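You operate a simulated robot arm through the tools that you are given. There is no shell and no other tool. Be economical: measure what you need, move in short steps, check, and stop when the job is done.

You run a simulated robot arm. Do the job below in one go: nothing can be reset, and whatever is moved stays where it is left.

TASK
Wipe the grime off the end plate's top, then paste that patch.
Fine: the pump's end plate by the blue stand; use the wooden pad, the blue brush and paste from the grey dish on that stand; put pad and brush back. Set down upright: blue brush. A coat counts when it lies all over at full strength: go over it till it gets no stronger. What is to be rubbed or washed off counts as gone when no trace of it is left.

The check looks at the end state, three seconds after you hand in, the way a careful person would. Anything else that was tipped, shoved, dropped, spilled or broken makes it a failure.

THE ROBOT
A 7-joint arm with a two-finger parallel gripper, fixed in place. Base frame: the origin is at the foot of the arm, x ahead of it, y to its left, z up. Readings come in mm, degrees, newtons and seconds.
With the tool pointing down near the work surface it reaches from about 300 to 680 mm from the base axis. Its first joint turns from -66.0 to 66.0 degrees. Payload 1.57 kg.
Tool frame: the origin (TCP) lies between the finger pads and is the grasp point; the fingertips stand 30 mm ahead of it; z points along the fingers, y is the line along which they close. The gripper opens to 110 mm. The fingers are 24 mm wide and 12 mm thick; the gripper's body (48 by 112 mm) begins 78 mm behind the TCP.
Orientation is that of the tool frame in the base frame, as a unit quaternion [w, x, y, z]. With the fingers straight down and closing along the base's y, the tool's x points along the base's -x, its y along +y and its z along -z.

THE INTERFACE
- The arm moves only by the tool jog_arm. Its argument "targets" is one flat list of numbers, 7 for each row, row after row: the shift along the tool's x, y, z in mm, then the turn, a rotation vector about the tool's x, y, z in rad, then the opening, from 0 (shut) to 1 (fully open). In form: [tx, ty, tz, ax, ay, az, jaw, tx, ty, tz, ax, ay, az, jaw, ...]. A call has 1 to 8 rows; each row is the pose to reach, as a shift and turn from the pose commanded when the call began, along the tool's axes at that moment. A row lasts 0.2 s, in which the tool goes at most 50 mm and 8.6 degrees; a call with a longer step from one row to the next is refused whole, and so is a gripper value outside its range. Where a pose cannot be reached the arm comes as near as it can. A force on the tool above 40 N (or 10 N above the force at the start of the call, whichever is more), or a blocked arm, ends the call early, and 0.2 s more pass. The fingers move at their own pace (about 108 mm/s each) and stop on an object; they squeeze with about 35 N. The grip force told is the motor's: it shows also when the fingers shut on nothing. Time passes only in rows, and 0.2 s behind the last, so rows that repeat a pose let the fingers close. It gives the time, the measured TCP pose, the force on the tool (base axes), the opening and the grip force at its end, in the units of the frame above (readings bear some noise), with the torque about the TCP (base axes, N m) and any sound that the robot's microphone picked up.
- Cameras (640 x 400 px; columns grow to the right, rows downward): "scene" is fixed at [176.3, -406, 1396.8]; the picture's right is [0.63, -0.78, 0.00], its down [-0.50, -0.40, -0.77] and it looks along [0.60, 0.49, -0.64] (base axes); focal length 313 px, centre (320, 200). "wrist" rides on the gripper at [70, 16, -141] in the tool frame; the picture's right is [-0.23, 0.97, 0.00], its down [-0.86, -0.20, -0.48] and it looks along [-0.47, -0.11, 0.88] (tool axes); focal length 222 px, centre (320, 200). There is no depth. A picture from a camera that has moved, and an enlarged one, comes with that camera's place and axes in the base frame and with its lens.
- get_image(camera): a new picture of that camera. It takes no simulated time.
- enlarge(camera, box): a new picture of the part [left, top, right, bottom] of that camera's present view, enlarged. It takes no simulated time.
- sign_off(): hands the job in; it is judged then, once.

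Go step by step. Nothing tells you positions but the pictures and the camera data: compare them with the known pose of the tool, close in by small moves and look again before you grip or let go. The budget is 120 turns and 64 pictures, counting those below and the enlarged ones. Unless the task says otherwise, let go and move clear before handing in, and close with one line.

The tools are called after ">>>" as a command line: name --argument value ..., lists and objects as JSON in quotes. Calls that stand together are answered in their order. jog_arm: Moves the arm, as the interface text tells. Its arguments: {"type":"object","properties":{"targets":{"type":"array"}},"required":["targets"]} The other tools are called the same way: get_image (camera) takes a picture; enlarge (camera, box) takes an enlarged picture of a part of a camera's view; sign_off () hands the job in.

At the start:

```text
t: 0.0
ee_pos: [469.0, -145.1, 1149.7]
orientation: [0.001, 0.0, 1.0, 0.0]
ft_force: [-0.7, -0.4, 0.7]
moment: [0.01, 0.02, 0.0]
opening: 109.9
gripper_force: 0.1
```

scene: 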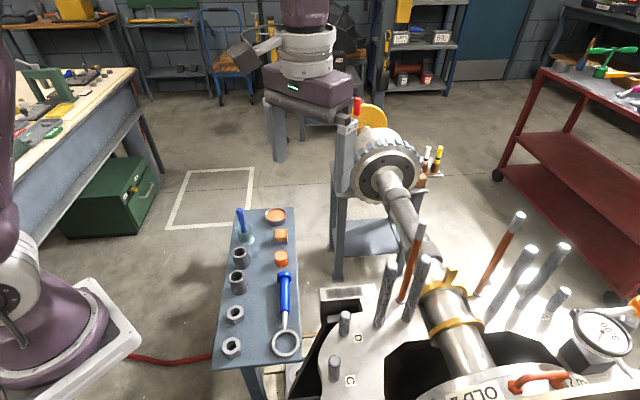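
wrist: 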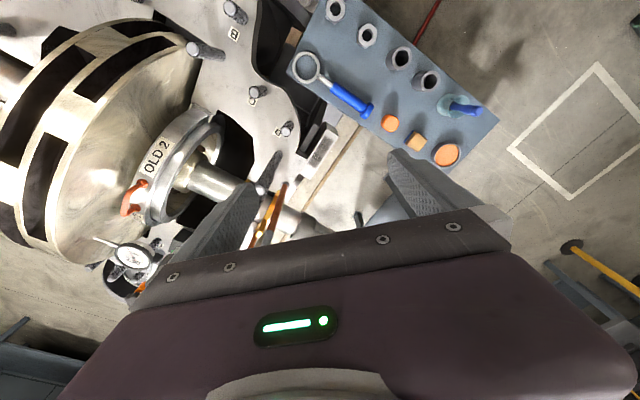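

I see a blue stand with a brush in a cup, orange blocks, sockets and a wrench, next to a pump plate. I'll look closer before deciding where everything is.

>>> enlarge --camera "scene" --box '[200, 190, 360, 290]'

>>> enlarge --camera "scene" --box '[200, 270, 408, 400]'

>>> enlarge --camera "scene" --box '[320, 80, 480, 180]'

>>> enlarge --camera "wrist" --box '[200, 0, 520, 200]'

```text
4.00 times, centred on (280, 240) of scene
camera zoom: at [176.3, -406.0, 1396.8], right [0.63, -0.78, 0.0], down [-0.5, -0.4, -0.77], along [0.6, 0.49, -0.64], focal length 1252 px, centre (480, 40)
```

zoom: 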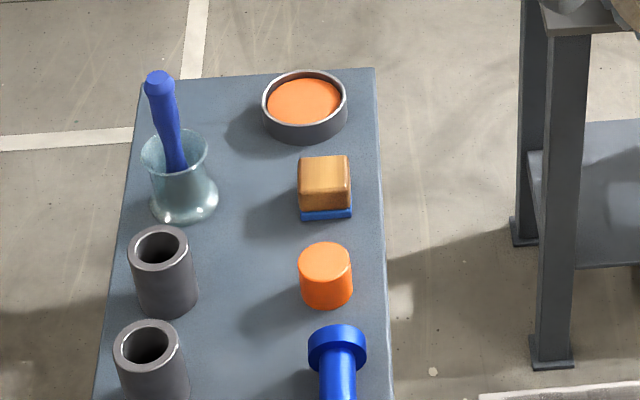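

```text
3.08 times, centred on (304, 335) of scene
camera zoom: at [176.3, -406.0, 1396.8], right [0.63, -0.78, 0.0], down [-0.5, -0.4, -0.77], along [0.6, 0.49, -0.64], focal length 963 px, centre (369, -215)
```

zoom: 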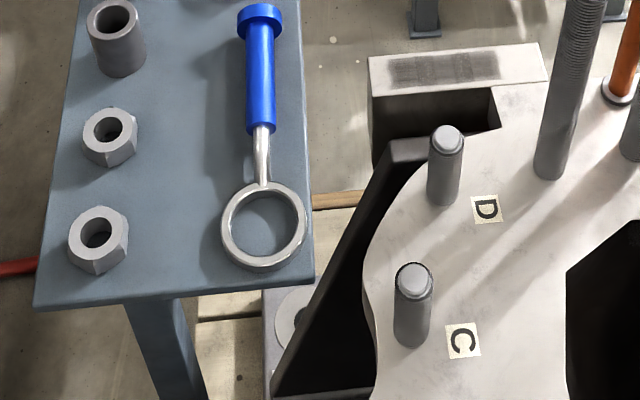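

```text
4.00 times, centred on (400, 130) of scene
camera zoom: at [176.3, -406.0, 1396.8], right [0.63, -0.78, 0.0], down [-0.5, -0.4, -0.77], along [0.6, 0.49, -0.64], focal length 1252 px, centre (0, 480)
```

zoom: 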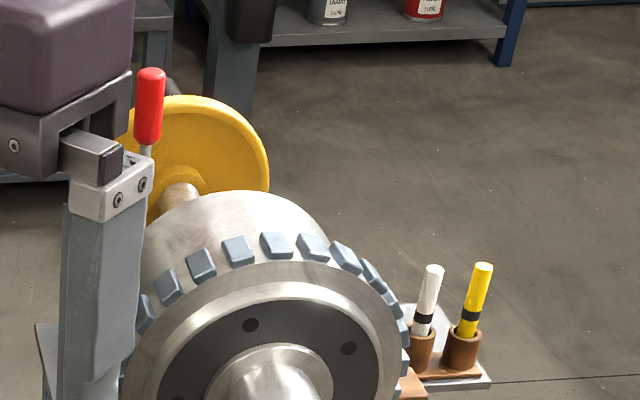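

```text
2.00 times, centred on (360, 100) of wrist
camera zoom: at [399.3, -130.6, 1292.8], right [0.23, 0.97, 0.0], down [0.86, -0.2, 0.48], along [0.47, -0.11, -0.88], focal length 444 px, centre (240, 400)
```

zoom: 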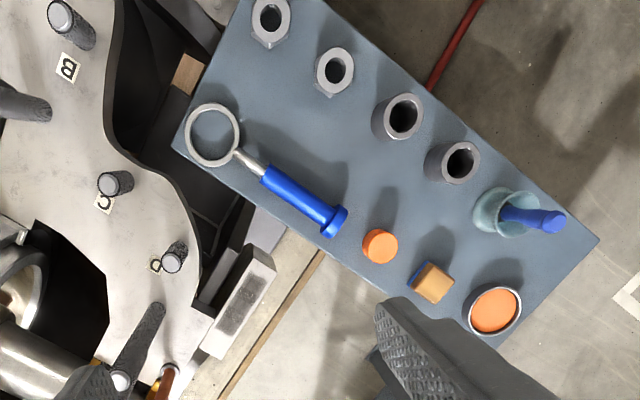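

The grime patch is on the small raised plate at about (550,-170,754). The pad is near (578,57), the dish near (629,130), and the brush stands in a jar near (515,133), with the stand top at z≈735. I'll move above the pad, turned to line up with it, and look again.

>>> jog_arm --targets '[-14, 26, 25, 0, 0, -0.09, 1, -28, 52, 50, 0, 0, -0.18, 1, -42, 78, 75, 0, 0, -0.27, 1, -56, 104, 100, 0, 0, -0.36, 1, -70, 130, 125, 0, 0, -0.45, 1, -84, 156, 150, 0, 0, -0.54, 1, -98, 182, 175, 0, 0, -0.62, 0.7, -109, 202, 200, 0, 0, -0.68, 0.6]'

>>> get_image --camera "wrist"

>>> get_image --camera "scene"

```text
t: 1.8
ee_pos: [578.4, 55.5, 950.5]
orientation: [-0.001, -0.333, 0.943, 0.0]
ft_force: [0.3, -0.6, -0.6]
moment: [0.0, 0.0, -0.03]
opening: 66.1
gripper_force: 0.1
```

```text
57 pictures are left
camera wrist: at [514.1, 23.8, 1093.3], right [-0.44, 0.9, 0.0], down [0.79, 0.38, 0.48], along [0.43, 0.21, -0.88], focal length 222 px, centre (320, 200)
```

wrist: 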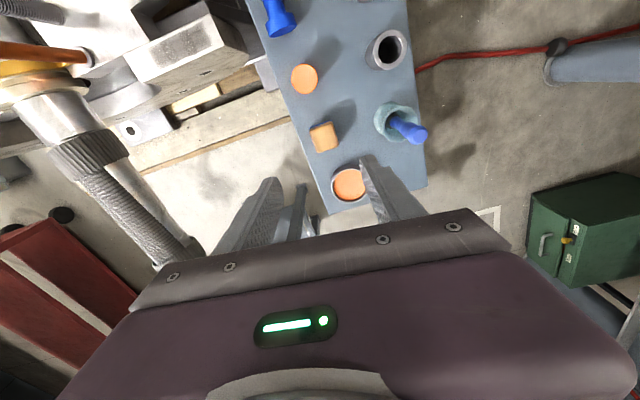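

```text
56 pictures are left
```

scene: 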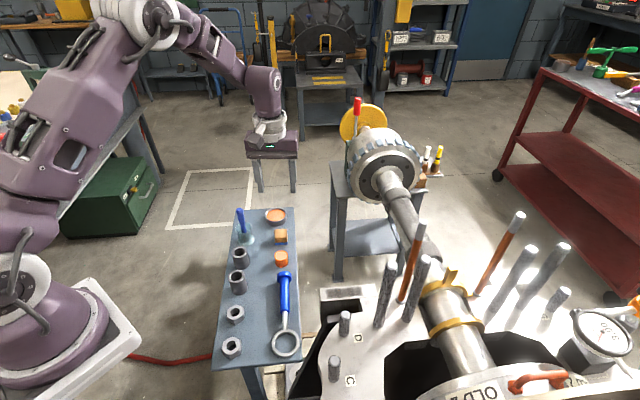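

The gripper came out where I expected and looks roughly aligned with the pad. I'll zoom in for accurate positions of pad, dish, jar and plate.

>>> enlarge --camera "wrist" --box '[260, 60, 452, 180]'

>>> enlarge --camera "wrist" --box '[100, 0, 292, 120]'

```text
3.33 times, centred on (356, 120) of wrist
camera zoom: at [514.1, 23.8, 1093.3], right [-0.44, 0.9, 0.0], down [0.79, 0.38, 0.48], along [0.43, 0.21, -0.88], focal length 740 px, centre (200, 467)
```

zoom: 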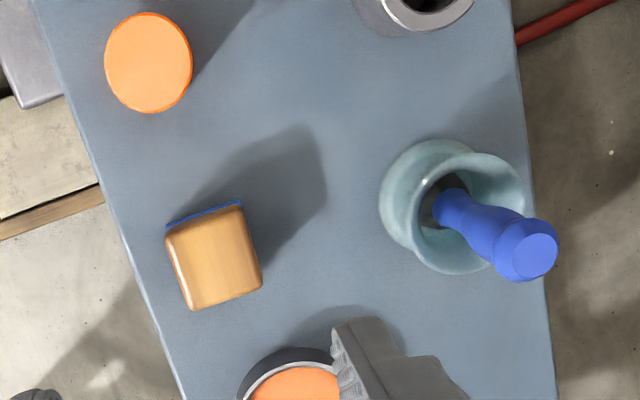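

```text
3.33 times, centred on (196, 60) of wrist
camera zoom: at [514.1, 23.8, 1093.3], right [-0.44, 0.9, 0.0], down [0.79, 0.38, 0.48], along [0.43, 0.21, -0.88], focal length 740 px, centre (733, 667)
```

zoom: 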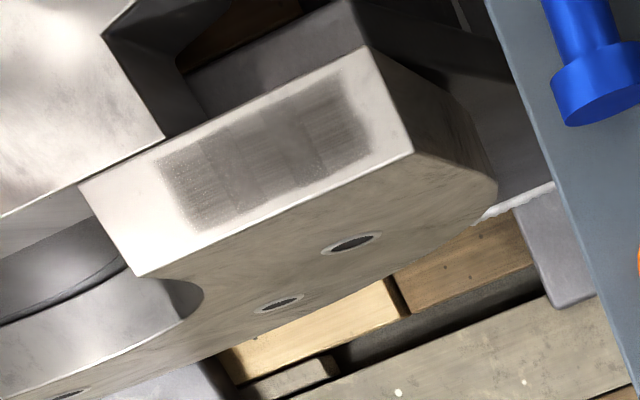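

The table, pad and plate all sit at about 45°, and the pad centre is near (579,61) with its top at z≈775. I'll turn 6° more and come down to just above it, then check.

>>> jog_arm --targets '[-2, 2, 40, 0, 0, -0.05, 0.6, -4, 4, 80, 0, 0, -0.105, 0.6, -4, 4, 115, 0, 0, -0.105, 0.6]'

>>> get_image --camera "wrist"

>>> enlarge --camera "scene" --box '[200, 150, 360, 250]'

```text
t: 2.6
ee_pos: [579.2, 60.5, 833.8]
orientation: [0.0, -0.383, 0.924, 0.001]
ft_force: [-0.7, 0.2, 0.1]
moment: [0.0, 0.01, -0.01]
opening: 65.8
gripper_force: 0.0
```

```text
53 pictures are left
camera wrist: at [518.1, 22.4, 977.7], right [-0.53, 0.85, 0.0], down [0.75, 0.46, 0.48], along [0.41, 0.25, -0.88], focal length 222 px, centre (320, 200)
```

wrist: 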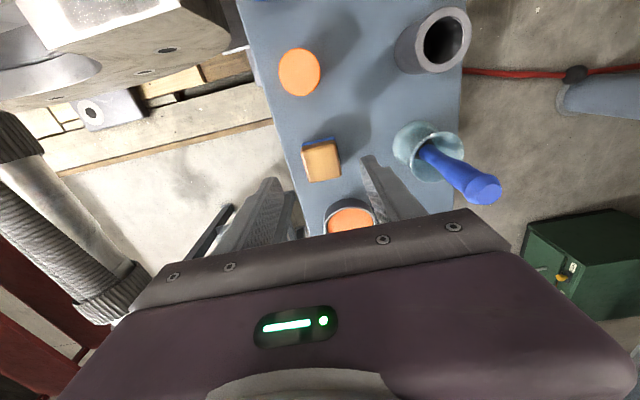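

```text
4.00 times, centred on (280, 200) of scene
camera zoom: at [176.3, -406.0, 1396.8], right [0.63, -0.78, 0.0], down [-0.5, -0.4, -0.77], along [0.6, 0.49, -0.64], focal length 1252 px, centre (480, 200)
```

zoom: 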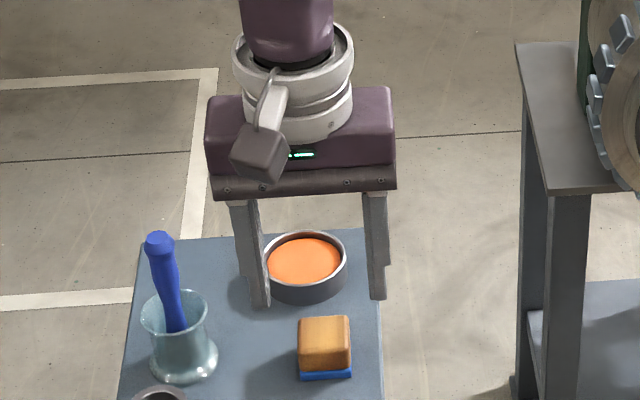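

The pad sits centred between the fingers, off by about 3 mm. I'll correct that, descend to z≈780, and close.

>>> jog_arm --targets '[3, 1.5, 25, 0, 0, 0, 0.6, 3, 1.5, 53, 0, 0, 0, 0.6, 3, 1.5, 53, 0, 0, 0, 0.6, 3, 1.5, 53, 0, 0, 0, 0.2, 3, 1.5, 53, 0, 0, 0, 0.1, 3, 1.5, 53, 0, 0, 0, 0.1]'

>>> enlarge --camera "scene" --box '[200, 150, 360, 250]'

```text
t: 4.0
ee_pos: [575.2, 60.7, 783.5]
orientation: [0.0, -0.382, 0.924, 0.0]
ft_force: [-1.1, 0.3, 1.2]
moment: [-0.03, -0.01, -0.01]
opening: 35.1
gripper_force: 34.8
```

```text
4.00 times, centred on (280, 200) of scene
camera zoom: at [176.3, -406.0, 1396.8], right [0.63, -0.78, 0.0], down [-0.5, -0.4, -0.77], along [0.6, 0.49, -0.64], focal length 1252 px, centre (480, 200)
```

zoom: 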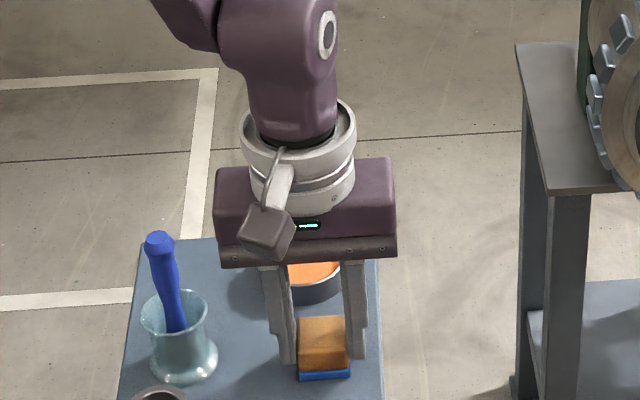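

The pad is gripped. I'll lift it straight up and carry it toward the plate, stopping short so I can measure the patch.

>>> jog_arm --targets '[0, 0, -30, 0, 0, 0, 0.1, 0, 0, -75, 0, 0, 0, 0.1, 0, 0, -100, 0, 0, 0, 0.1, 43, -15, -100, 0, 0, 0, 0.1, 87, -30, -100, 0, 0, 0, 0.1, 130, -45, -100, 0, 0, 0, 0.1, 170, -60, -100, 0, 0, 0, 0.1, 170, -60, -100, 0, 0, 0, 0.1]'

>>> get_image --camera "wrist"

>>> enlarge --camera "scene" --box '[260, 200, 420, 300]'

```text
t: 5.8
ee_pos: [497.0, -102.9, 880.8]
orientation: [0.0, -0.382, 0.924, 0.0]
ft_force: [-1.3, 0.5, -0.3]
moment: [0.01, 0.03, 0.01]
opening: 34.6
gripper_force: 35.0
```

```text
50 pictures are left
camera wrist: at [436.4, -141.2, 1024.1], right [-0.53, 0.85, 0.0], down [0.75, 0.46, 0.48], along [0.41, 0.25, -0.88], focal length 222 px, centre (320, 200)
```

wrist: 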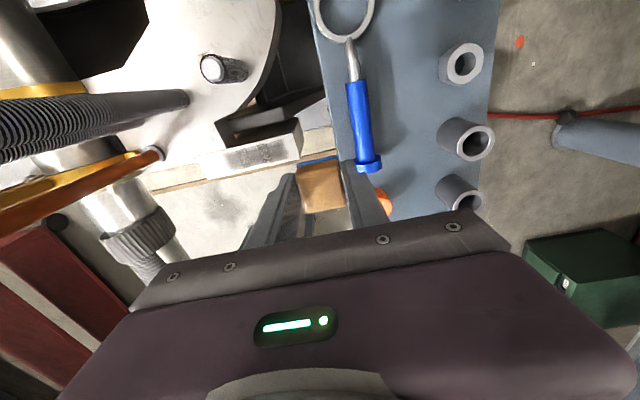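

```text
4.00 times, centred on (340, 250) of scene
camera zoom: at [176.3, -406.0, 1396.8], right [0.63, -0.78, 0.0], down [-0.5, -0.4, -0.77], along [0.6, 0.49, -0.64], focal length 1252 px, centre (240, 0)
```

zoom: 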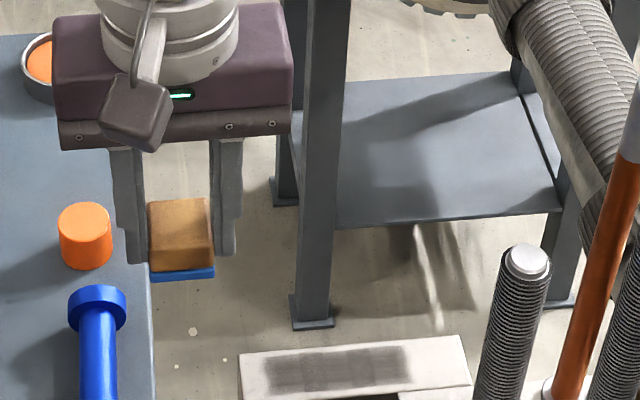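

The pad is still held and the grimy plate is in view. I'll zoom in on it to measure the patch.

>>> enlarge --camera "wrist" --box '[190, 100, 350, 200]'

```text
4.00 times, centred on (270, 150) of wrist
camera zoom: at [436.4, -141.2, 1024.1], right [-0.53, 0.85, 0.0], down [0.75, 0.46, 0.48], along [0.41, 0.25, -0.88], focal length 888 px, centre (520, 400)
```

zoom: 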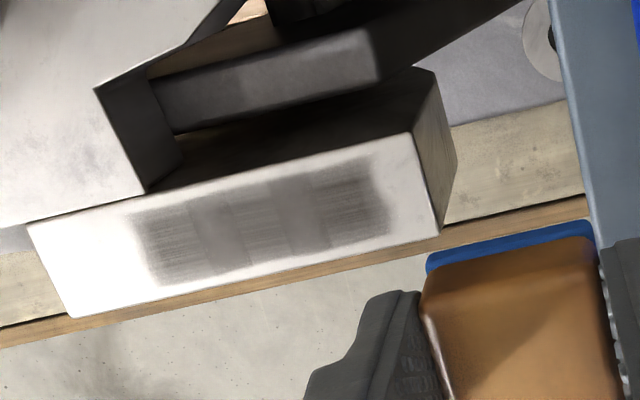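

The patch is about 89×28 mm at z≈717, centred near (567,-168), with its long side along the tool's y axis. I'll bring the pad over its centre and come down, easing in at the end.

>>> jog_arm --targets '[-2, -48, 10, 0, 0, 0, 0.1, -3, -96, 20, 0, 0, 0, 0.1, -3, -96, 60, 0, 0, 0, 0.1, -3, -96, 95, 0, 0, 0, 0.1, -3, -96, 102, 0, 0, 0, 0.1, -3, -96, 106, 0, 0, 0, 0.1, -3, -96, 108, 0, 0, 0, 0.1]'

>>> enlarge --camera "scene" --box '[260, 220, 420, 320]'

```text
t: 7.4
ee_pos: [567.1, -166.8, 774.3]
orientation: [0.0, -0.383, 0.924, -0.001]
ft_force: [0.0, 0.1, -0.5]
moment: [-0.01, 0.0, -0.03]
opening: 34.7
gripper_force: 34.6
```

```text
4.00 times, centred on (340, 270) of scene
camera zoom: at [176.3, -406.0, 1396.8], right [0.63, -0.78, 0.0], down [-0.5, -0.4, -0.77], along [0.6, 0.49, -0.64], focal length 1252 px, centre (240, -80)
```

zoom: 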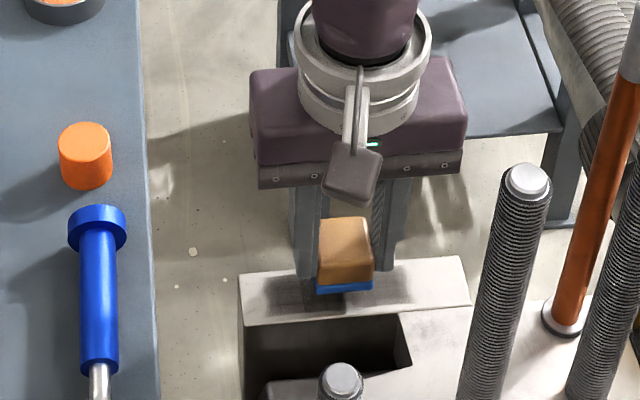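

The pad hovers just over the patch. I'll descend in 2 mm steps until I feel contact.

>>> jog_arm --targets '[0, 0, 2, 0, 0, 0, 0.1, 0, 0, 4, 0, 0, 0, 0.1, 0, 0, 6, 0, 0, 0, 0.1, 0, 0, 7, 0, 0, 0, 0.1, 0, 0, 8, 0, 0, 0, 0.1, 0, 0, 9, 0, 0, 0, 0.1, 0, 0, 9, 0, 0, 0, 0.1]'

```text
t: 9.0
ee_pos: [567.1, -168.3, 765.4]
orientation: [0.0, -0.383, 0.924, 0.0]
ft_force: [1.0, 0.2, -0.6]
moment: [0.01, 0.05, -0.02]
opening: 35.0
gripper_force: 35.0
```

>>> jog_arm --targets '[0, 0, 1, 0, 0, 0, 0.1, 0, 0, 2, 0, 0, 0, 0.1, 0, 0, 3, 0, 0, 0, 0.1, 0, 0, 4, 0, 0, 0, 0.1, 0, 0, 4, 0, 0, 0, 0.1]'

>>> enlarge --camera "scene" --box '[300, 250, 380, 300]'

```text
t: 10.2
ee_pos: [567.6, -168.2, 761.5]
orientation: [0.001, -0.382, 0.924, -0.001]
ft_force: [-2.1, 2.8, 15.4]
moment: [0.13, 0.14, 0.0]
opening: 34.6
gripper_force: 35.0
```

```text
8.00 times, centred on (340, 275) of scene
camera zoom: at [176.0, -405.9, 1396.8], right [0.63, -0.78, 0.0], down [-0.5, -0.4, -0.77], along [0.6, 0.49, -0.64], focal length 2504 px, centre (160, -400)
```

zoom: 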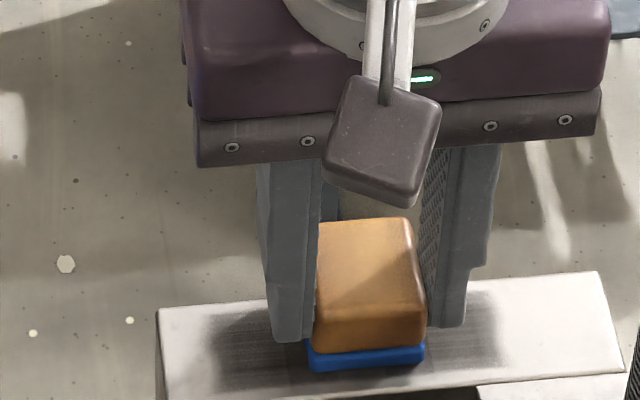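

There is firm contact at 15 N. The pad sits a few mm toward the far edge, so I'll wipe along the patch in two lanes shifted toward the near side.

>>> jog_arm --targets '[3, 18, 4, 0, 0, 0, 0.1, 3, 36, 4, 0, 0, 0, 0.1, 3, 18, 4, 0, 0, 0, 0.1, 3, 0, 4, 0, 0, 0, 0.1, 3, -18, 4, 0, 0, 0, 0.1, 3, -36, 4, 0, 0, 0, 0.1, 8, -36, 4, 0, 0, 0, 0.1, 8, -18, 4, 0, 0, 0, 0.1]'

```text
t: 10.9
ee_pos: [544.4, -146.6, 758.5]
orientation: [0.0, -0.383, 0.924, 0.001]
ft_force: [-4.3, 1.7, 14.5]
moment: [0.03, 0.04, 0.02]
opening: 34.8
gripper_force: 35.1
stopped in row 3: the force on the tool passed its limit at 50 N (the readings are from after the stop); the commanded pose is now the measured one
```

I mistakenly added depth on top of the existing press, and the pad slipped slightly in the grip. It's still fine at 14.5 N. I'll continue the strokes from here at constant depth.

>>> jog_arm --targets '[1, 5, 0, 0, 0, 0, 0.1, 1, -15, 0, 0, 0, 0, 0.1, 1, -35, 0, 0, 0, 0, 0.1, 1, -53, 0, 0, 0, 0, 0.1, 1, -69, 0, 0, 0, 0, 0.1, 6, -69, 0, 0, 0, 0, 0.1, 6, -50, 0, 0, 0, 0, 0.1, 6, -32, 0, 0, 0, 0, 0.1]'

```text
t: 12.7
ee_pos: [564.0, -175.4, 755.9]
orientation: [0.0, -0.382, 0.924, 0.001]
ft_force: [7.1, -6.4, 22.6]
moment: [-0.12, -0.32, -0.05]
opening: 34.8
gripper_force: 35.2
```

>>> jog_arm --targets '[0, 12, -2, 0, 0, 0, 0.1, 0, 25, -2, 0, 0, 0, 0.1, 0, 38, -2, 0, 0, 0, 0.1, 0, 20, -2, 0, 0, 0, 0.1, 0, 0, -2, 0, 0, 0, 0.1, 0, -20, -2, 0, 0, 0, 0.1, 0, -37, -2, 0, 0, 0, 0.1, -7, -37, -2, 0, 0, 0, 0.1]'

>>> enlarge --camera "scene" --box '[300, 250, 380, 300]'

```text
t: 14.5
ee_pos: [594.2, -195.0, 759.4]
orientation: [-0.001, -0.382, 0.924, 0.002]
ft_force: [-0.1, -0.1, -1.4]
moment: [-0.05, 0.0, 0.03]
opening: 34.8
gripper_force: 35.2
```

```text
8.00 times, centred on (340, 275) of scene
camera zoom: at [176.3, -406.0, 1396.8], right [0.63, -0.78, 0.0], down [-0.5, -0.4, -0.77], along [0.6, 0.49, -0.64], focal length 2504 px, centre (160, -400)
```

zoom: 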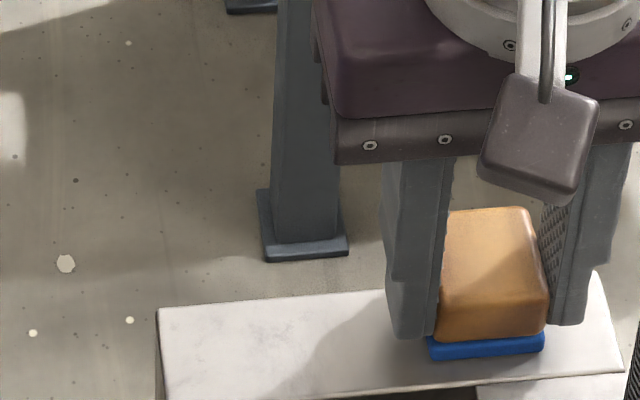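

Most of the patch now looks clean. I'll lift and move back to view the whole plate.

>>> jog_arm --targets '[0, 0, -35, 0, 0, 0, 0.1, 0, 20, -75, 0, 0, 0, 0.1, 0, 65, -95, 0, 0, 0, 0.1, 0, 110, -110, 0, 0, 0, 0.1, 0, 110, -110, 0, 0, 0, 0.1]'

>>> enlarge --camera "scene" --box '[300, 250, 380, 300]'

>>> enlarge --camera "wrist" --box '[190, 100, 350, 200]'

```text
t: 15.7
ee_pos: [515.3, -117.8, 869.2]
orientation: [0.0, -0.383, 0.924, 0.002]
ft_force: [-0.2, -0.1, 0.1]
moment: [0.0, 0.01, -0.02]
opening: 34.6
gripper_force: 35.0
```

```text
8.00 times, centred on (340, 275) of scene
camera zoom: at [176.3, -406.0, 1396.8], right [0.63, -0.78, 0.0], down [-0.5, -0.4, -0.77], along [0.6, 0.49, -0.64], focal length 2504 px, centre (160, -400)
```

zoom: 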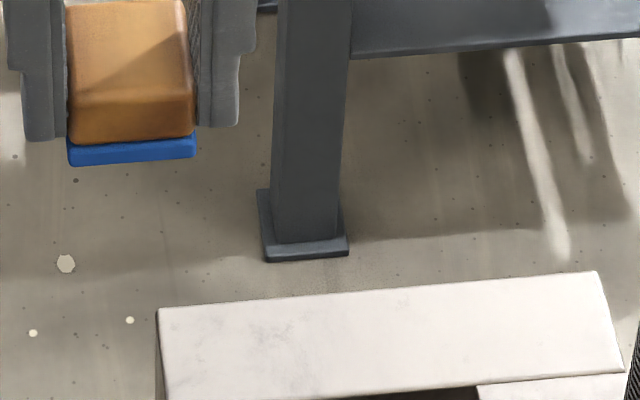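

```text
4.00 times, centred on (270, 150) of wrist
camera zoom: at [455.6, -156.9, 1012.4], right [-0.53, 0.85, 0.0], down [0.75, 0.46, 0.48], along [0.4, 0.25, -0.88], focal length 888 px, centre (520, 400)
```

zoom: 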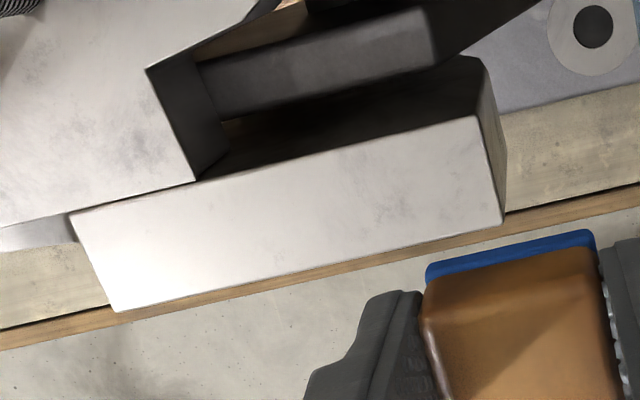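

The plate looks clean, with only faint mottling like the rest of the metal. I'll zoom in on it to be sure.

>>> enlarge --camera "wrist" --box '[205, 125, 325, 185]'

```text
5.33 times, centred on (265, 155) of wrist
camera zoom: at [455.6, -156.9, 1012.4], right [-0.53, 0.85, 0.0], down [0.75, 0.46, 0.48], along [0.4, 0.25, -0.88], focal length 1185 px, centre (613, 440)
```

zoom: 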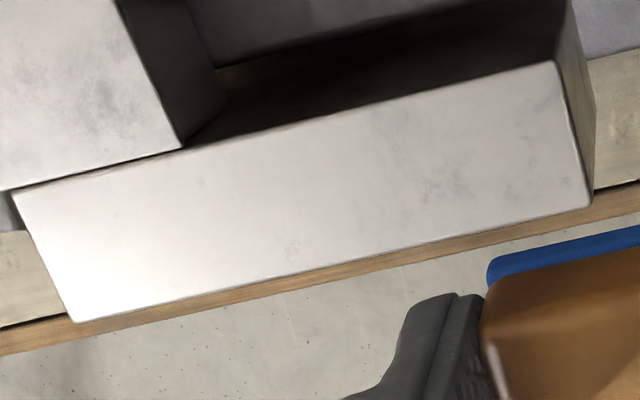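

It's the same natural mottling as the neighbouring metal, so the grime is gone. Next I'll put the pad back where it stood, going over the spot first.

>>> jog_arm --targets '[-42, 21, -5, 0, 0, 0, 0.1, -84, 42, -5, 0, 0, 0, 0.1, -126, 63, -5, 0, 0, 0, 0.1, -168, 84, -5, 0, 0, 0, 0.1, -168.4, 84, 30, 0, 0, 0, 0.1, -168.4, 84, 65, 0, 0, 0, 0.1, -168.4, 84, 79, 0, 0, 0, 0.1, -168.4, 84, 79, 0, 0, 0, 0.1]'

>>> enlarge --camera "scene" --box '[200, 180, 360, 280]'

```text
t: 17.5
ee_pos: [574.2, 60.7, 790.7]
orientation: [-0.001, -0.383, 0.924, 0.001]
ft_force: [-0.2, 0.5, -0.3]
moment: [-0.02, 0.0, 0.01]
opening: 34.8
gripper_force: 35.2
```

```text
4.00 times, centred on (280, 230) of scene
camera zoom: at [176.3, -406.0, 1396.8], right [0.63, -0.78, 0.0], down [-0.5, -0.4, -0.77], along [0.6, 0.49, -0.64], focal length 1252 px, centre (480, 80)
```

zoom: 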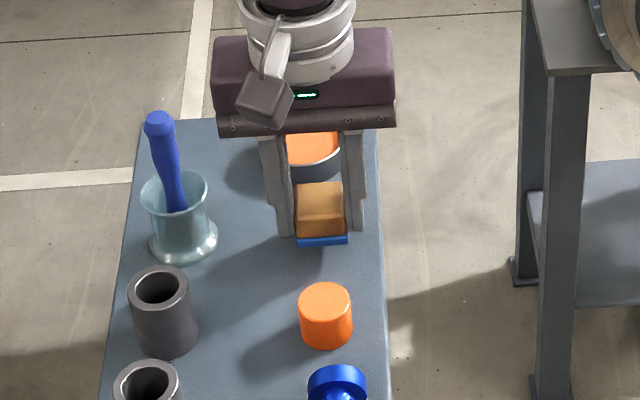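

The pad is over its spot and still a little above the surface. I'll ease it down to contact.

>>> jog_arm --targets '[0, 0, 5, 0, 0, 0, 0.1, 0, 0, 8, 0, 0, 0, 0.1, 0, 0, 10, 0, 0, 0, 0.1, 0, 0, 12, 0, 0, 0, 0.1, 0, 0, 12, 0, 0, 0, 0.1]'

```text
t: 18.7
ee_pos: [575.6, 61.2, 778.5]
orientation: [-0.001, -0.383, 0.924, 0.002]
ft_force: [0.6, 0.4, 0.5]
moment: [0.01, -0.01, 0.02]
opening: 34.6
gripper_force: 35.2
```

>>> jog_arm --targets '[0, 0, 1, 0, 0, 0, 0.1, 0, 0, 2, 0, 0, 0, 0.1, 0, 0, 3, 0, 0, 0, 0.1, 0, 0, 3, 0, 0, 0, 0.1]'

>>> enlarge --camera "scene" --box '[240, 200, 320, 250]'

```text
t: 19.6
ee_pos: [576.3, 61.5, 777.0]
orientation: [0.0, -0.383, 0.924, 0.002]
ft_force: [-5.1, -0.2, 12.2]
moment: [0.0, 0.07, 0.02]
opening: 34.6
gripper_force: 34.8
stopped in row 4: the force on the tool passed its limit at 42 N (the readings are from after the stop); the commanded pose is now the measured one
```

```text
8.00 times, centred on (280, 225) of scene
camera zoom: at [176.0, -406.0, 1396.8], right [0.63, -0.78, 0.0], down [-0.5, -0.4, -0.77], along [0.6, 0.49, -0.64], focal length 2504 px, centre (640, 0)
```

zoom: 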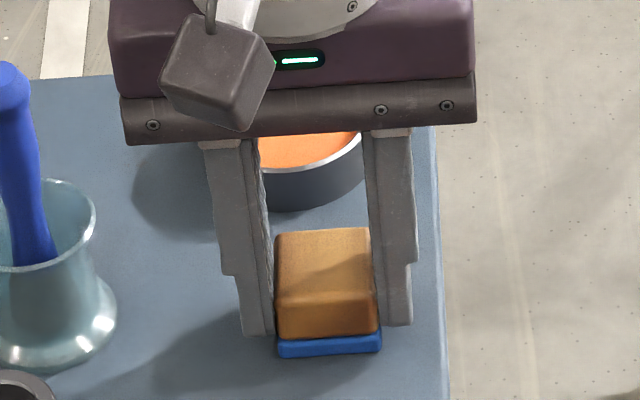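

The pad is on the stand. I'll open the fingers and rise clear.

>>> jog_arm --targets '[0, 0, -0.5, 0, 0, 0, 0.4, 0, 0, -0.5, 0, 0, 0, 0.55, 0, 0, -0.5, 0, 0, 0, 0.55, 0, 0, -40, 0, 0, 0, 0.55, 0, 0, -85, 0, 0, 0, 0.55, 0, 0, -130, 0, 0, 0, 0.55, 0, 0, -160, 0, 0, 0, 0.55, 0, 0, -160, 0, 0, 0, 0.55]'

>>> get_image --camera "wrist"

>>> enlarge --camera "scene" --box '[220, 190, 316, 250]'

```text
t: 21.4
ee_pos: [577.8, 62.1, 938.9]
orientation: [0.0, -0.383, 0.924, 0.002]
ft_force: [-0.3, 0.6, 0.0]
moment: [0.01, -0.02, 0.01]
opening: 60.8
gripper_force: 0.2
```

```text
39 pictures are left
camera wrist: at [516.1, 22.8, 1081.5], right [-0.53, 0.85, 0.0], down [0.75, 0.46, 0.48], along [0.4, 0.25, -0.88], focal length 222 px, centre (320, 200)
```

wrist: 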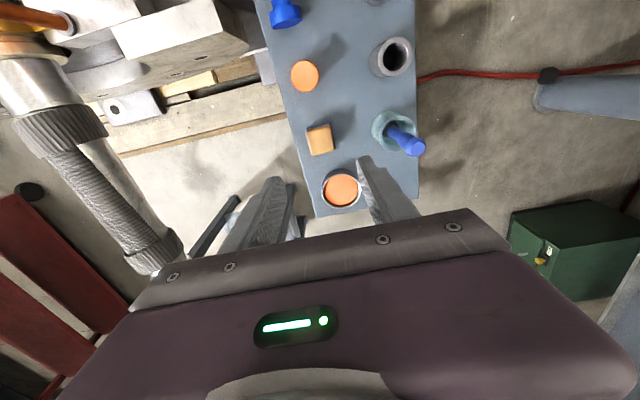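

```text
6.67 times, centred on (268, 220) of scene
camera zoom: at [176.3, -406.0, 1396.8], right [0.63, -0.78, 0.0], down [-0.5, -0.4, -0.77], along [0.6, 0.49, -0.64], focal length 2087 px, centre (667, 67)
```

zoom: 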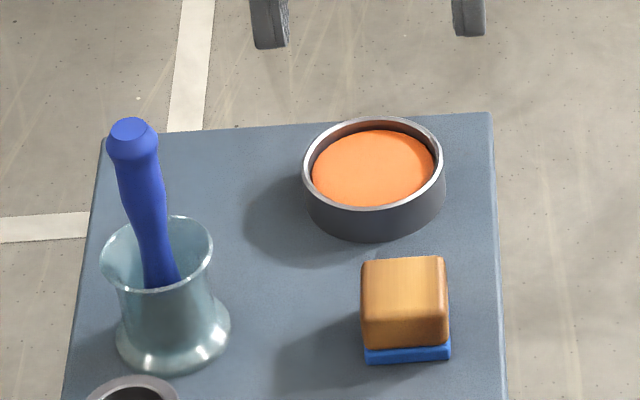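

The pad is back upright. I'll move over the brush handle next and look down on it.

>>> jog_arm --targets '[-4, 40, 0, 0, 0, 0, 0.55, -8, 80, 0, 0, 0, 0, 0.55, -9, 97, 10, 0, 0, 0, 0.55, -9, 97, 10, 0, 0, 0, 0.55]'

>>> enlarge --camera "wrist" --box '[240, 100, 400, 200]'

>>> enlarge --camera "scene" --box '[200, 170, 296, 230]'

```text
t: 22.4
ee_pos: [514.3, 135.9, 927.8]
orientation: [-0.001, -0.382, 0.924, 0.0]
ft_force: [0.3, 0.7, -0.6]
moment: [-0.01, 0.0, 0.02]
opening: 60.3
gripper_force: 0.0
```

```text
4.00 times, centred on (320, 150) of wrist
camera zoom: at [454.0, 97.5, 1070.4], right [-0.53, 0.85, 0.0], down [0.75, 0.46, 0.48], along [0.4, 0.25, -0.88], focal length 888 px, centre (320, 400)
```

zoom: 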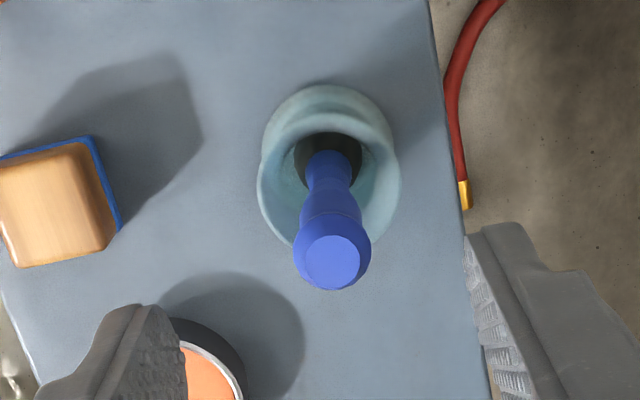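

```text
6.67 times, centred on (248, 200) of scene
camera zoom: at [176.3, -406.0, 1396.8], right [0.63, -0.78, 0.0], down [-0.5, -0.4, -0.77], along [0.6, 0.49, -0.64], focal length 2087 px, centre (800, 200)
```

zoom: 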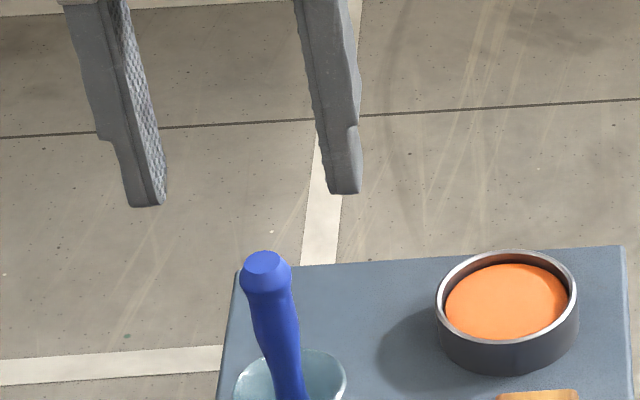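

The brush stands nearly vertical at about (515,139), its top at z≈867 and the jar mouth at z≈800. I'll come down around the handle to z≈838 and close.

>>> jog_arm --targets '[-3, 1.3, 30, 0, 0, 0, 0.5, -3, 1.3, 60, 0, 0, 0, 0.5, -3, 1.3, 89, 0, 0, 0, 0.5, -3, 1.3, 89, 0, 0, 0, 0.5, -3, 1.3, 89, 0, 0, 0, 0.05, -3, 1.3, 89, 0, 0, 0, 0.05, -3, 1.3, 89, 0, 0, 0, 0.05, -3, 1.3, 89, 0, 0, 0, 0.05]'

>>> enlarge --camera "scene" --box '[200, 180, 296, 240]'

```text
t: 24.2
ee_pos: [515.7, 138.9, 838.6]
orientation: [0.0, -0.383, 0.924, 0.0]
ft_force: [0.0, 0.2, 0.2]
moment: [-0.02, -0.03, 0.01]
opening: 18.1
gripper_force: 32.6
```

```text
6.67 times, centred on (248, 210) of scene
camera zoom: at [176.3, -406.0, 1396.8], right [0.63, -0.78, 0.0], down [-0.5, -0.4, -0.77], along [0.6, 0.49, -0.64], focal length 2087 px, centre (800, 133)
```

zoom: 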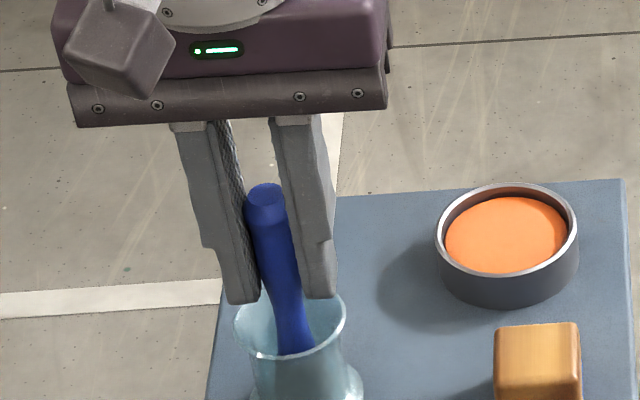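

The handle is gripped. I'll lift it straight out of the jar.

>>> jog_arm --targets '[0, 0, -10, 0, 0, 0, 0.05, 0, 0, -35, 0, 0, 0, 0.05, 0, 0, -65, 0, 0, 0, 0.05, 0, 0, -95, 0, 0, 0, 0.05, 0, 0, -120, 0, 0, 0, 0.05, 0, 0, -120, 0, 0, 0, 0.05]'

>>> enlarge --camera "scene" --box '[200, 140, 328, 220]'

>>> enlarge --camera "wrist" --box '[240, 100, 400, 200]'

```text
t: 25.6
ee_pos: [515.8, 138.9, 959.1]
orientation: [-0.001, -0.382, 0.924, 0.002]
ft_force: [-0.2, -0.1, -0.6]
moment: [0.0, 0.0, 0.02]
opening: 18.2
gripper_force: 31.9
```

```text
5.00 times, centred on (264, 180) of scene
camera zoom: at [176.3, -406.0, 1396.8], right [0.63, -0.78, 0.0], down [-0.5, -0.4, -0.77], along [0.6, 0.49, -0.64], focal length 1565 px, centre (600, 300)
```

zoom: 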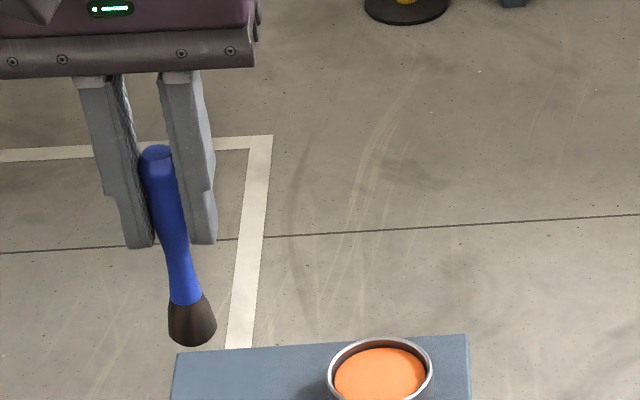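

```text
4.00 times, centred on (320, 150) of wrist
camera zoom: at [455.0, 100.0, 1102.2], right [-0.53, 0.85, 0.0], down [0.75, 0.46, 0.48], along [0.4, 0.25, -0.88], focal length 888 px, centre (320, 400)
```

zoom: 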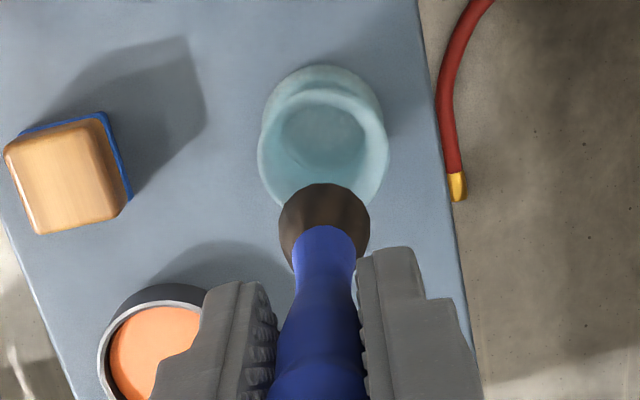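

The brush hangs vertical in the grip, its tip about 97 mm below the TCP. I'll move over the dish near (631,132) and lower partway to check.

>>> jog_arm --targets '[-26, -29, 0, 0, 0, 0, 0.05, -52, -58, 0, 0, 0, 0, 0.05, -77, -86.6, 0, 0, 0, 0, 0.05, -77, -86.6, 40, 0, 0, 0, 0.05, -77, -86.6, 70, 0, 0, 0, 0.05, -77, -86.6, 70, 0, 0, 0, 0.05]'

>>> enlarge --camera "scene" --box '[220, 160, 316, 220]'

>>> enlarge --camera "wrist" --box '[240, 100, 400, 200]'

```text
t: 27.0
ee_pos: [632.0, 132.7, 887.8]
orientation: [0.0, -0.382, 0.924, 0.0]
ft_force: [-0.2, 1.0, -0.3]
moment: [-0.01, 0.0, -0.01]
opening: 18.1
gripper_force: 32.8
```

```text
6.67 times, centred on (268, 190) of scene
camera zoom: at [176.3, -406.0, 1396.8], right [0.63, -0.78, 0.0], down [-0.5, -0.4, -0.77], along [0.6, 0.49, -0.64], focal length 2087 px, centre (667, 267)
```

zoom: 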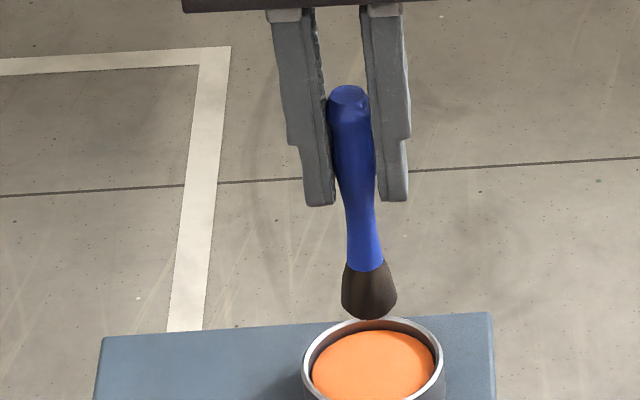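

```text
4.00 times, centred on (320, 150) of wrist
camera zoom: at [571.2, 93.3, 1031.4], right [-0.53, 0.85, 0.0], down [0.75, 0.46, 0.48], along [0.4, 0.25, -0.88], focal length 888 px, centre (320, 400)
```

zoom: 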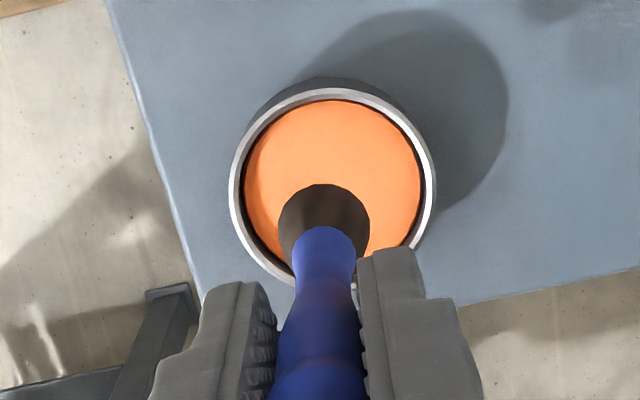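

The brush is centred over the dish to within 3 mm. I'll dip it gently into the paste and swirl a bit.

>>> jog_arm --targets '[0, 3, 20, 0, 0, 0, 0.05, 0, 3, 30, 0, 0, 0, 0.05, 0, 3, 35, 0, 0, 0, 0.05, 0, 3, 38, 0, 0, 0, 0.05, 0, 3, 40, 0, 0, 0, 0.05, 0, 3, 40, 0, 0, 0, 0.05]'

>>> enlarge --camera "scene" --box '[220, 160, 316, 220]'

```text
t: 28.4
ee_pos: [628.5, 133.7, 848.1]
orientation: [-0.001, -0.383, 0.924, 0.001]
ft_force: [0.1, 0.3, 0.6]
moment: [0.02, 0.02, -0.02]
opening: 18.2
gripper_force: 32.5
```

```text
6.67 times, centred on (268, 190) of scene
camera zoom: at [176.3, -406.0, 1396.8], right [0.63, -0.78, 0.0], down [-0.5, -0.4, -0.77], along [0.6, 0.49, -0.64], focal length 2087 px, centre (667, 267)
```

zoom: 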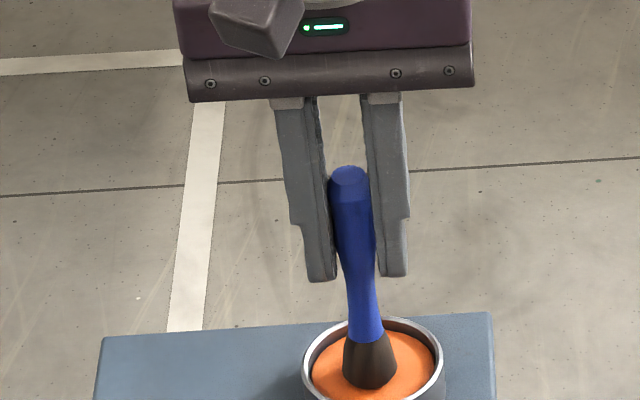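

The tip is at the paste surface. I'll go a few mm deeper while watching the force.

>>> jog_arm --targets '[0, 0, 2, 0, 0, 0, 0.05, 0, 0, 4, 0, 0, 0, 0.05, 0, 0, 5, 0, 0, 0, 0.05, 0, 0, 6, 0, 0, 0, 0.05, 0, 0, 6, 0, 0, 0, 0.05]'

>>> enlarge --camera "scene" --box '[240, 190, 304, 230]'

```text
t: 29.6
ee_pos: [629.4, 134.2, 842.2]
orientation: [0.0, -0.382, 0.924, 0.001]
ft_force: [1.5, 2.2, 25.8]
moment: [0.19, -0.21, -0.03]
opening: 18.2
gripper_force: 32.7
```

```text
10.00 times, centred on (272, 210) of scene
camera zoom: at [175.9, -406.1, 1396.8], right [0.63, -0.78, 0.0], down [-0.5, -0.4, -0.77], along [0.6, 0.49, -0.64], focal length 3130 px, centre (800, 100)
```

zoom: 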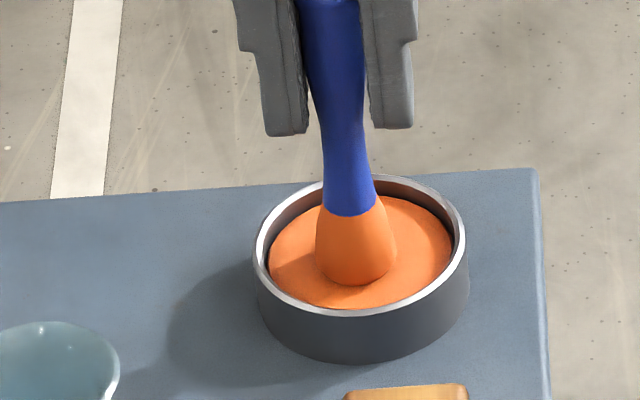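

The bristles are well loaded with orange paste. I'll lift out slowly and carry the brush toward the plate.

>>> jog_arm --targets '[0, 0, -15, 0, 0, 0, 0.05, 0, 0, -45, 0, 0, 0, 0.05, 0, 0, -90, 0, 0, 0, 0.05, 37, -24, -100, 0, 0, 0, 0.05, 74, -49, -100, 0, 0, 0, 0.05, 111, -73, -100, 0, 0, 0, 0.05, 148, -98, -100, 0, 0, 0, 0.05, 185, -122, -100, 0, 0, 0, 0.05]'

>>> jog_arm --targets '[37, -24, 0, 0, 0, 0, 0.05, 73, -48.5, 0, 0, 0, 0, 0.05, 73, -48.5, 40, 0, 0, 0, 0.05, 73, -48.5, 80, 0, 0, 0, 0.05, 73, -48.5, 112, 0, 0, 0, 0.05, 73, -48.5, 118, 0, 0, 0, 0.05, 73, -48.5, 118, 0, 0, 0, 0.05]'

>>> enlarge --camera "scene" --box '[300, 240, 396, 300]'

>>> enlarge --camera "wrist" --box '[220, 80, 412, 200]'

```text
t: 31.4
ee_pos: [582.4, -84.1, 941.5]
orientation: [-0.001, -0.383, 0.924, 0.002]
ft_force: [0.7, 0.2, -0.1]
moment: [0.0, 0.0, -0.01]
opening: 18.0
gripper_force: 32.6
```

```text
t: 33.0
ee_pos: [566.2, -169.2, 823.1]
orientation: [0.0, -0.383, 0.924, 0.0]
ft_force: [-0.2, 0.6, 0.4]
moment: [-0.02, -0.01, 0.01]
opening: 18.1
gripper_force: 32.4
```

```text
6.67 times, centred on (348, 270) of scene
camera zoom: at [176.3, -406.0, 1396.8], right [0.63, -0.78, 0.0], down [-0.5, -0.4, -0.77], along [0.6, 0.49, -0.64], focal length 2087 px, centre (133, -267)
```

zoom: 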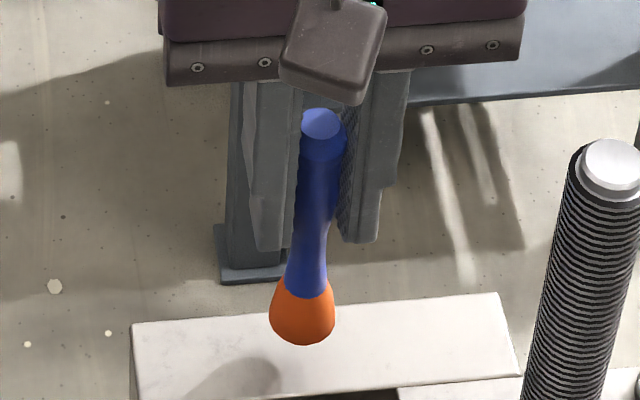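

```text
3.33 times, centred on (316, 140) of wrist
camera zoom: at [505.8, -208.0, 966.1], right [-0.53, 0.85, 0.0], down [0.75, 0.46, 0.48], along [0.41, 0.25, -0.88], focal length 740 px, centre (333, 400)
```

zoom: 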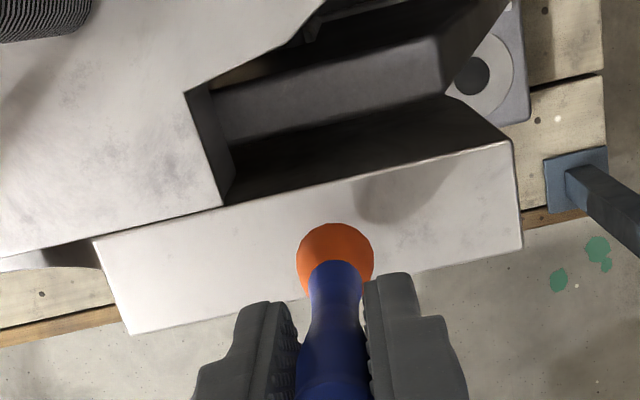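

The brush is right over the plate. I'll lower it in small steps until the bristles press lightly.

>>> jog_arm --targets '[0, 0, 4, 0, 0, 0, 0.05, 0, 0, 7, 0, 0, 0, 0.05, 0, 0, 8, 0, 0, 0, 0.05, 0, 0, 9, 0, 0, 0, 0.05, 0, 0, 10, 0, 0, 0, 0.05, 0, 0, 10, 0, 0, 0, 0.05]'

```text
t: 34.4
ee_pos: [567.1, -168.5, 814.2]
orientation: [-0.001, -0.382, 0.924, 0.001]
ft_force: [0.9, -0.3, 0.0]
moment: [-0.01, 0.02, -0.03]
opening: 17.9
gripper_force: 32.6
```

>>> jog_arm --targets '[0, 0, 1, 0, 0, 0, 0.05, 0, 0, 2, 0, 0, 0, 0.05, 0, 0, 3, 0, 0, 0, 0.05, 0, 0, 3, 0, 0, 0, 0.05]'

>>> enlarge --camera "scene" --box '[300, 240, 396, 300]'

```text
t: 35.4
ee_pos: [566.6, -168.0, 810.7]
orientation: [-0.001, -0.383, 0.924, 0.002]
ft_force: [0.2, -0.3, 0.4]
moment: [0.03, 0.0, 0.0]
opening: 18.0
gripper_force: 32.6
```

```text
6.67 times, centred on (348, 270) of scene
camera zoom: at [176.3, -406.0, 1396.8], right [0.63, -0.78, 0.0], down [-0.5, -0.4, -0.77], along [0.6, 0.49, -0.64], focal length 2087 px, centre (133, -267)
```

zoom: 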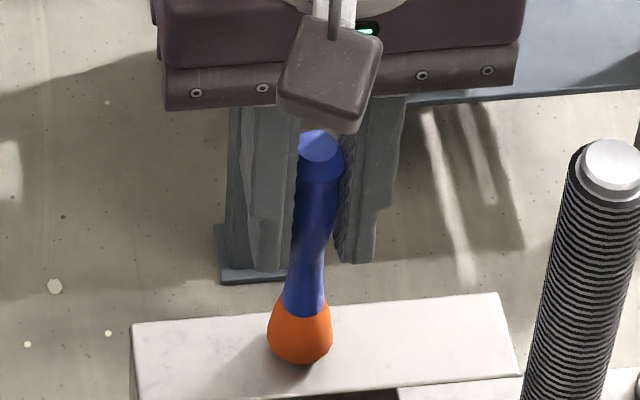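

Not touching yet, by the force and the shadow. I'll continue down slowly.

>>> jog_arm --targets '[0, 0, 1, 0, 0, 0, 0.05, 0, 0, 2, 0, 0, 0, 0.05, 0, 0, 3, 0, 0, 0, 0.05, 0, 0, 3, 0, 0, 0, 0.05]'

```text
t: 36.4
ee_pos: [567.5, -169.6, 808.0]
orientation: [0.0, -0.382, 0.924, 0.001]
ft_force: [-1.2, -0.7, 4.0]
moment: [0.01, 0.01, 0.0]
opening: 18.1
gripper_force: 32.5
```

Light contact at 4 N. I'll start painting with overlapping lanes, beginning with the half toward the stand.

>>> jog_arm --targets '[-5, 5, 1, 0, 0, 0, 0.05, -5, 20, 1, 0, 0, 0, 0.05, -5, 38, 1, 0, 0, 0, 0.05, 0, 39, 1, 0, 0, 0, 0.05, 5, 38, 1, 0, 0, 0, 0.05, 5, 20, 1, 0, 0, 0, 0.05, 5, 5, 1, 0, 0, 0, 0.05, 0, -5, 1, 0, 0, 0, 0.05]'

>>> enlarge --camera "scene" --box '[300, 240, 396, 300]'

```text
t: 38.2
ee_pos: [570.2, -172.7, 806.7]
orientation: [-0.001, -0.382, 0.924, 0.001]
ft_force: [-0.3, 0.1, 0.3]
moment: [-0.02, 0.0, 0.05]
opening: 18.2
gripper_force: 32.8
```

```text
6.67 times, centred on (348, 270) of scene
camera zoom: at [176.3, -406.0, 1396.8], right [0.63, -0.78, 0.0], down [-0.5, -0.4, -0.77], along [0.6, 0.49, -0.64], focal length 2087 px, centre (133, -267)
```

zoom: 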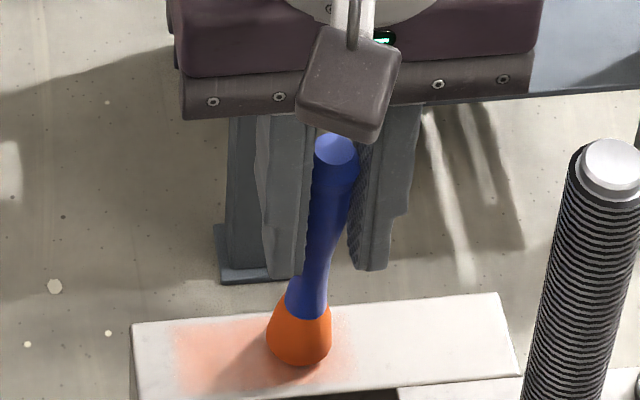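

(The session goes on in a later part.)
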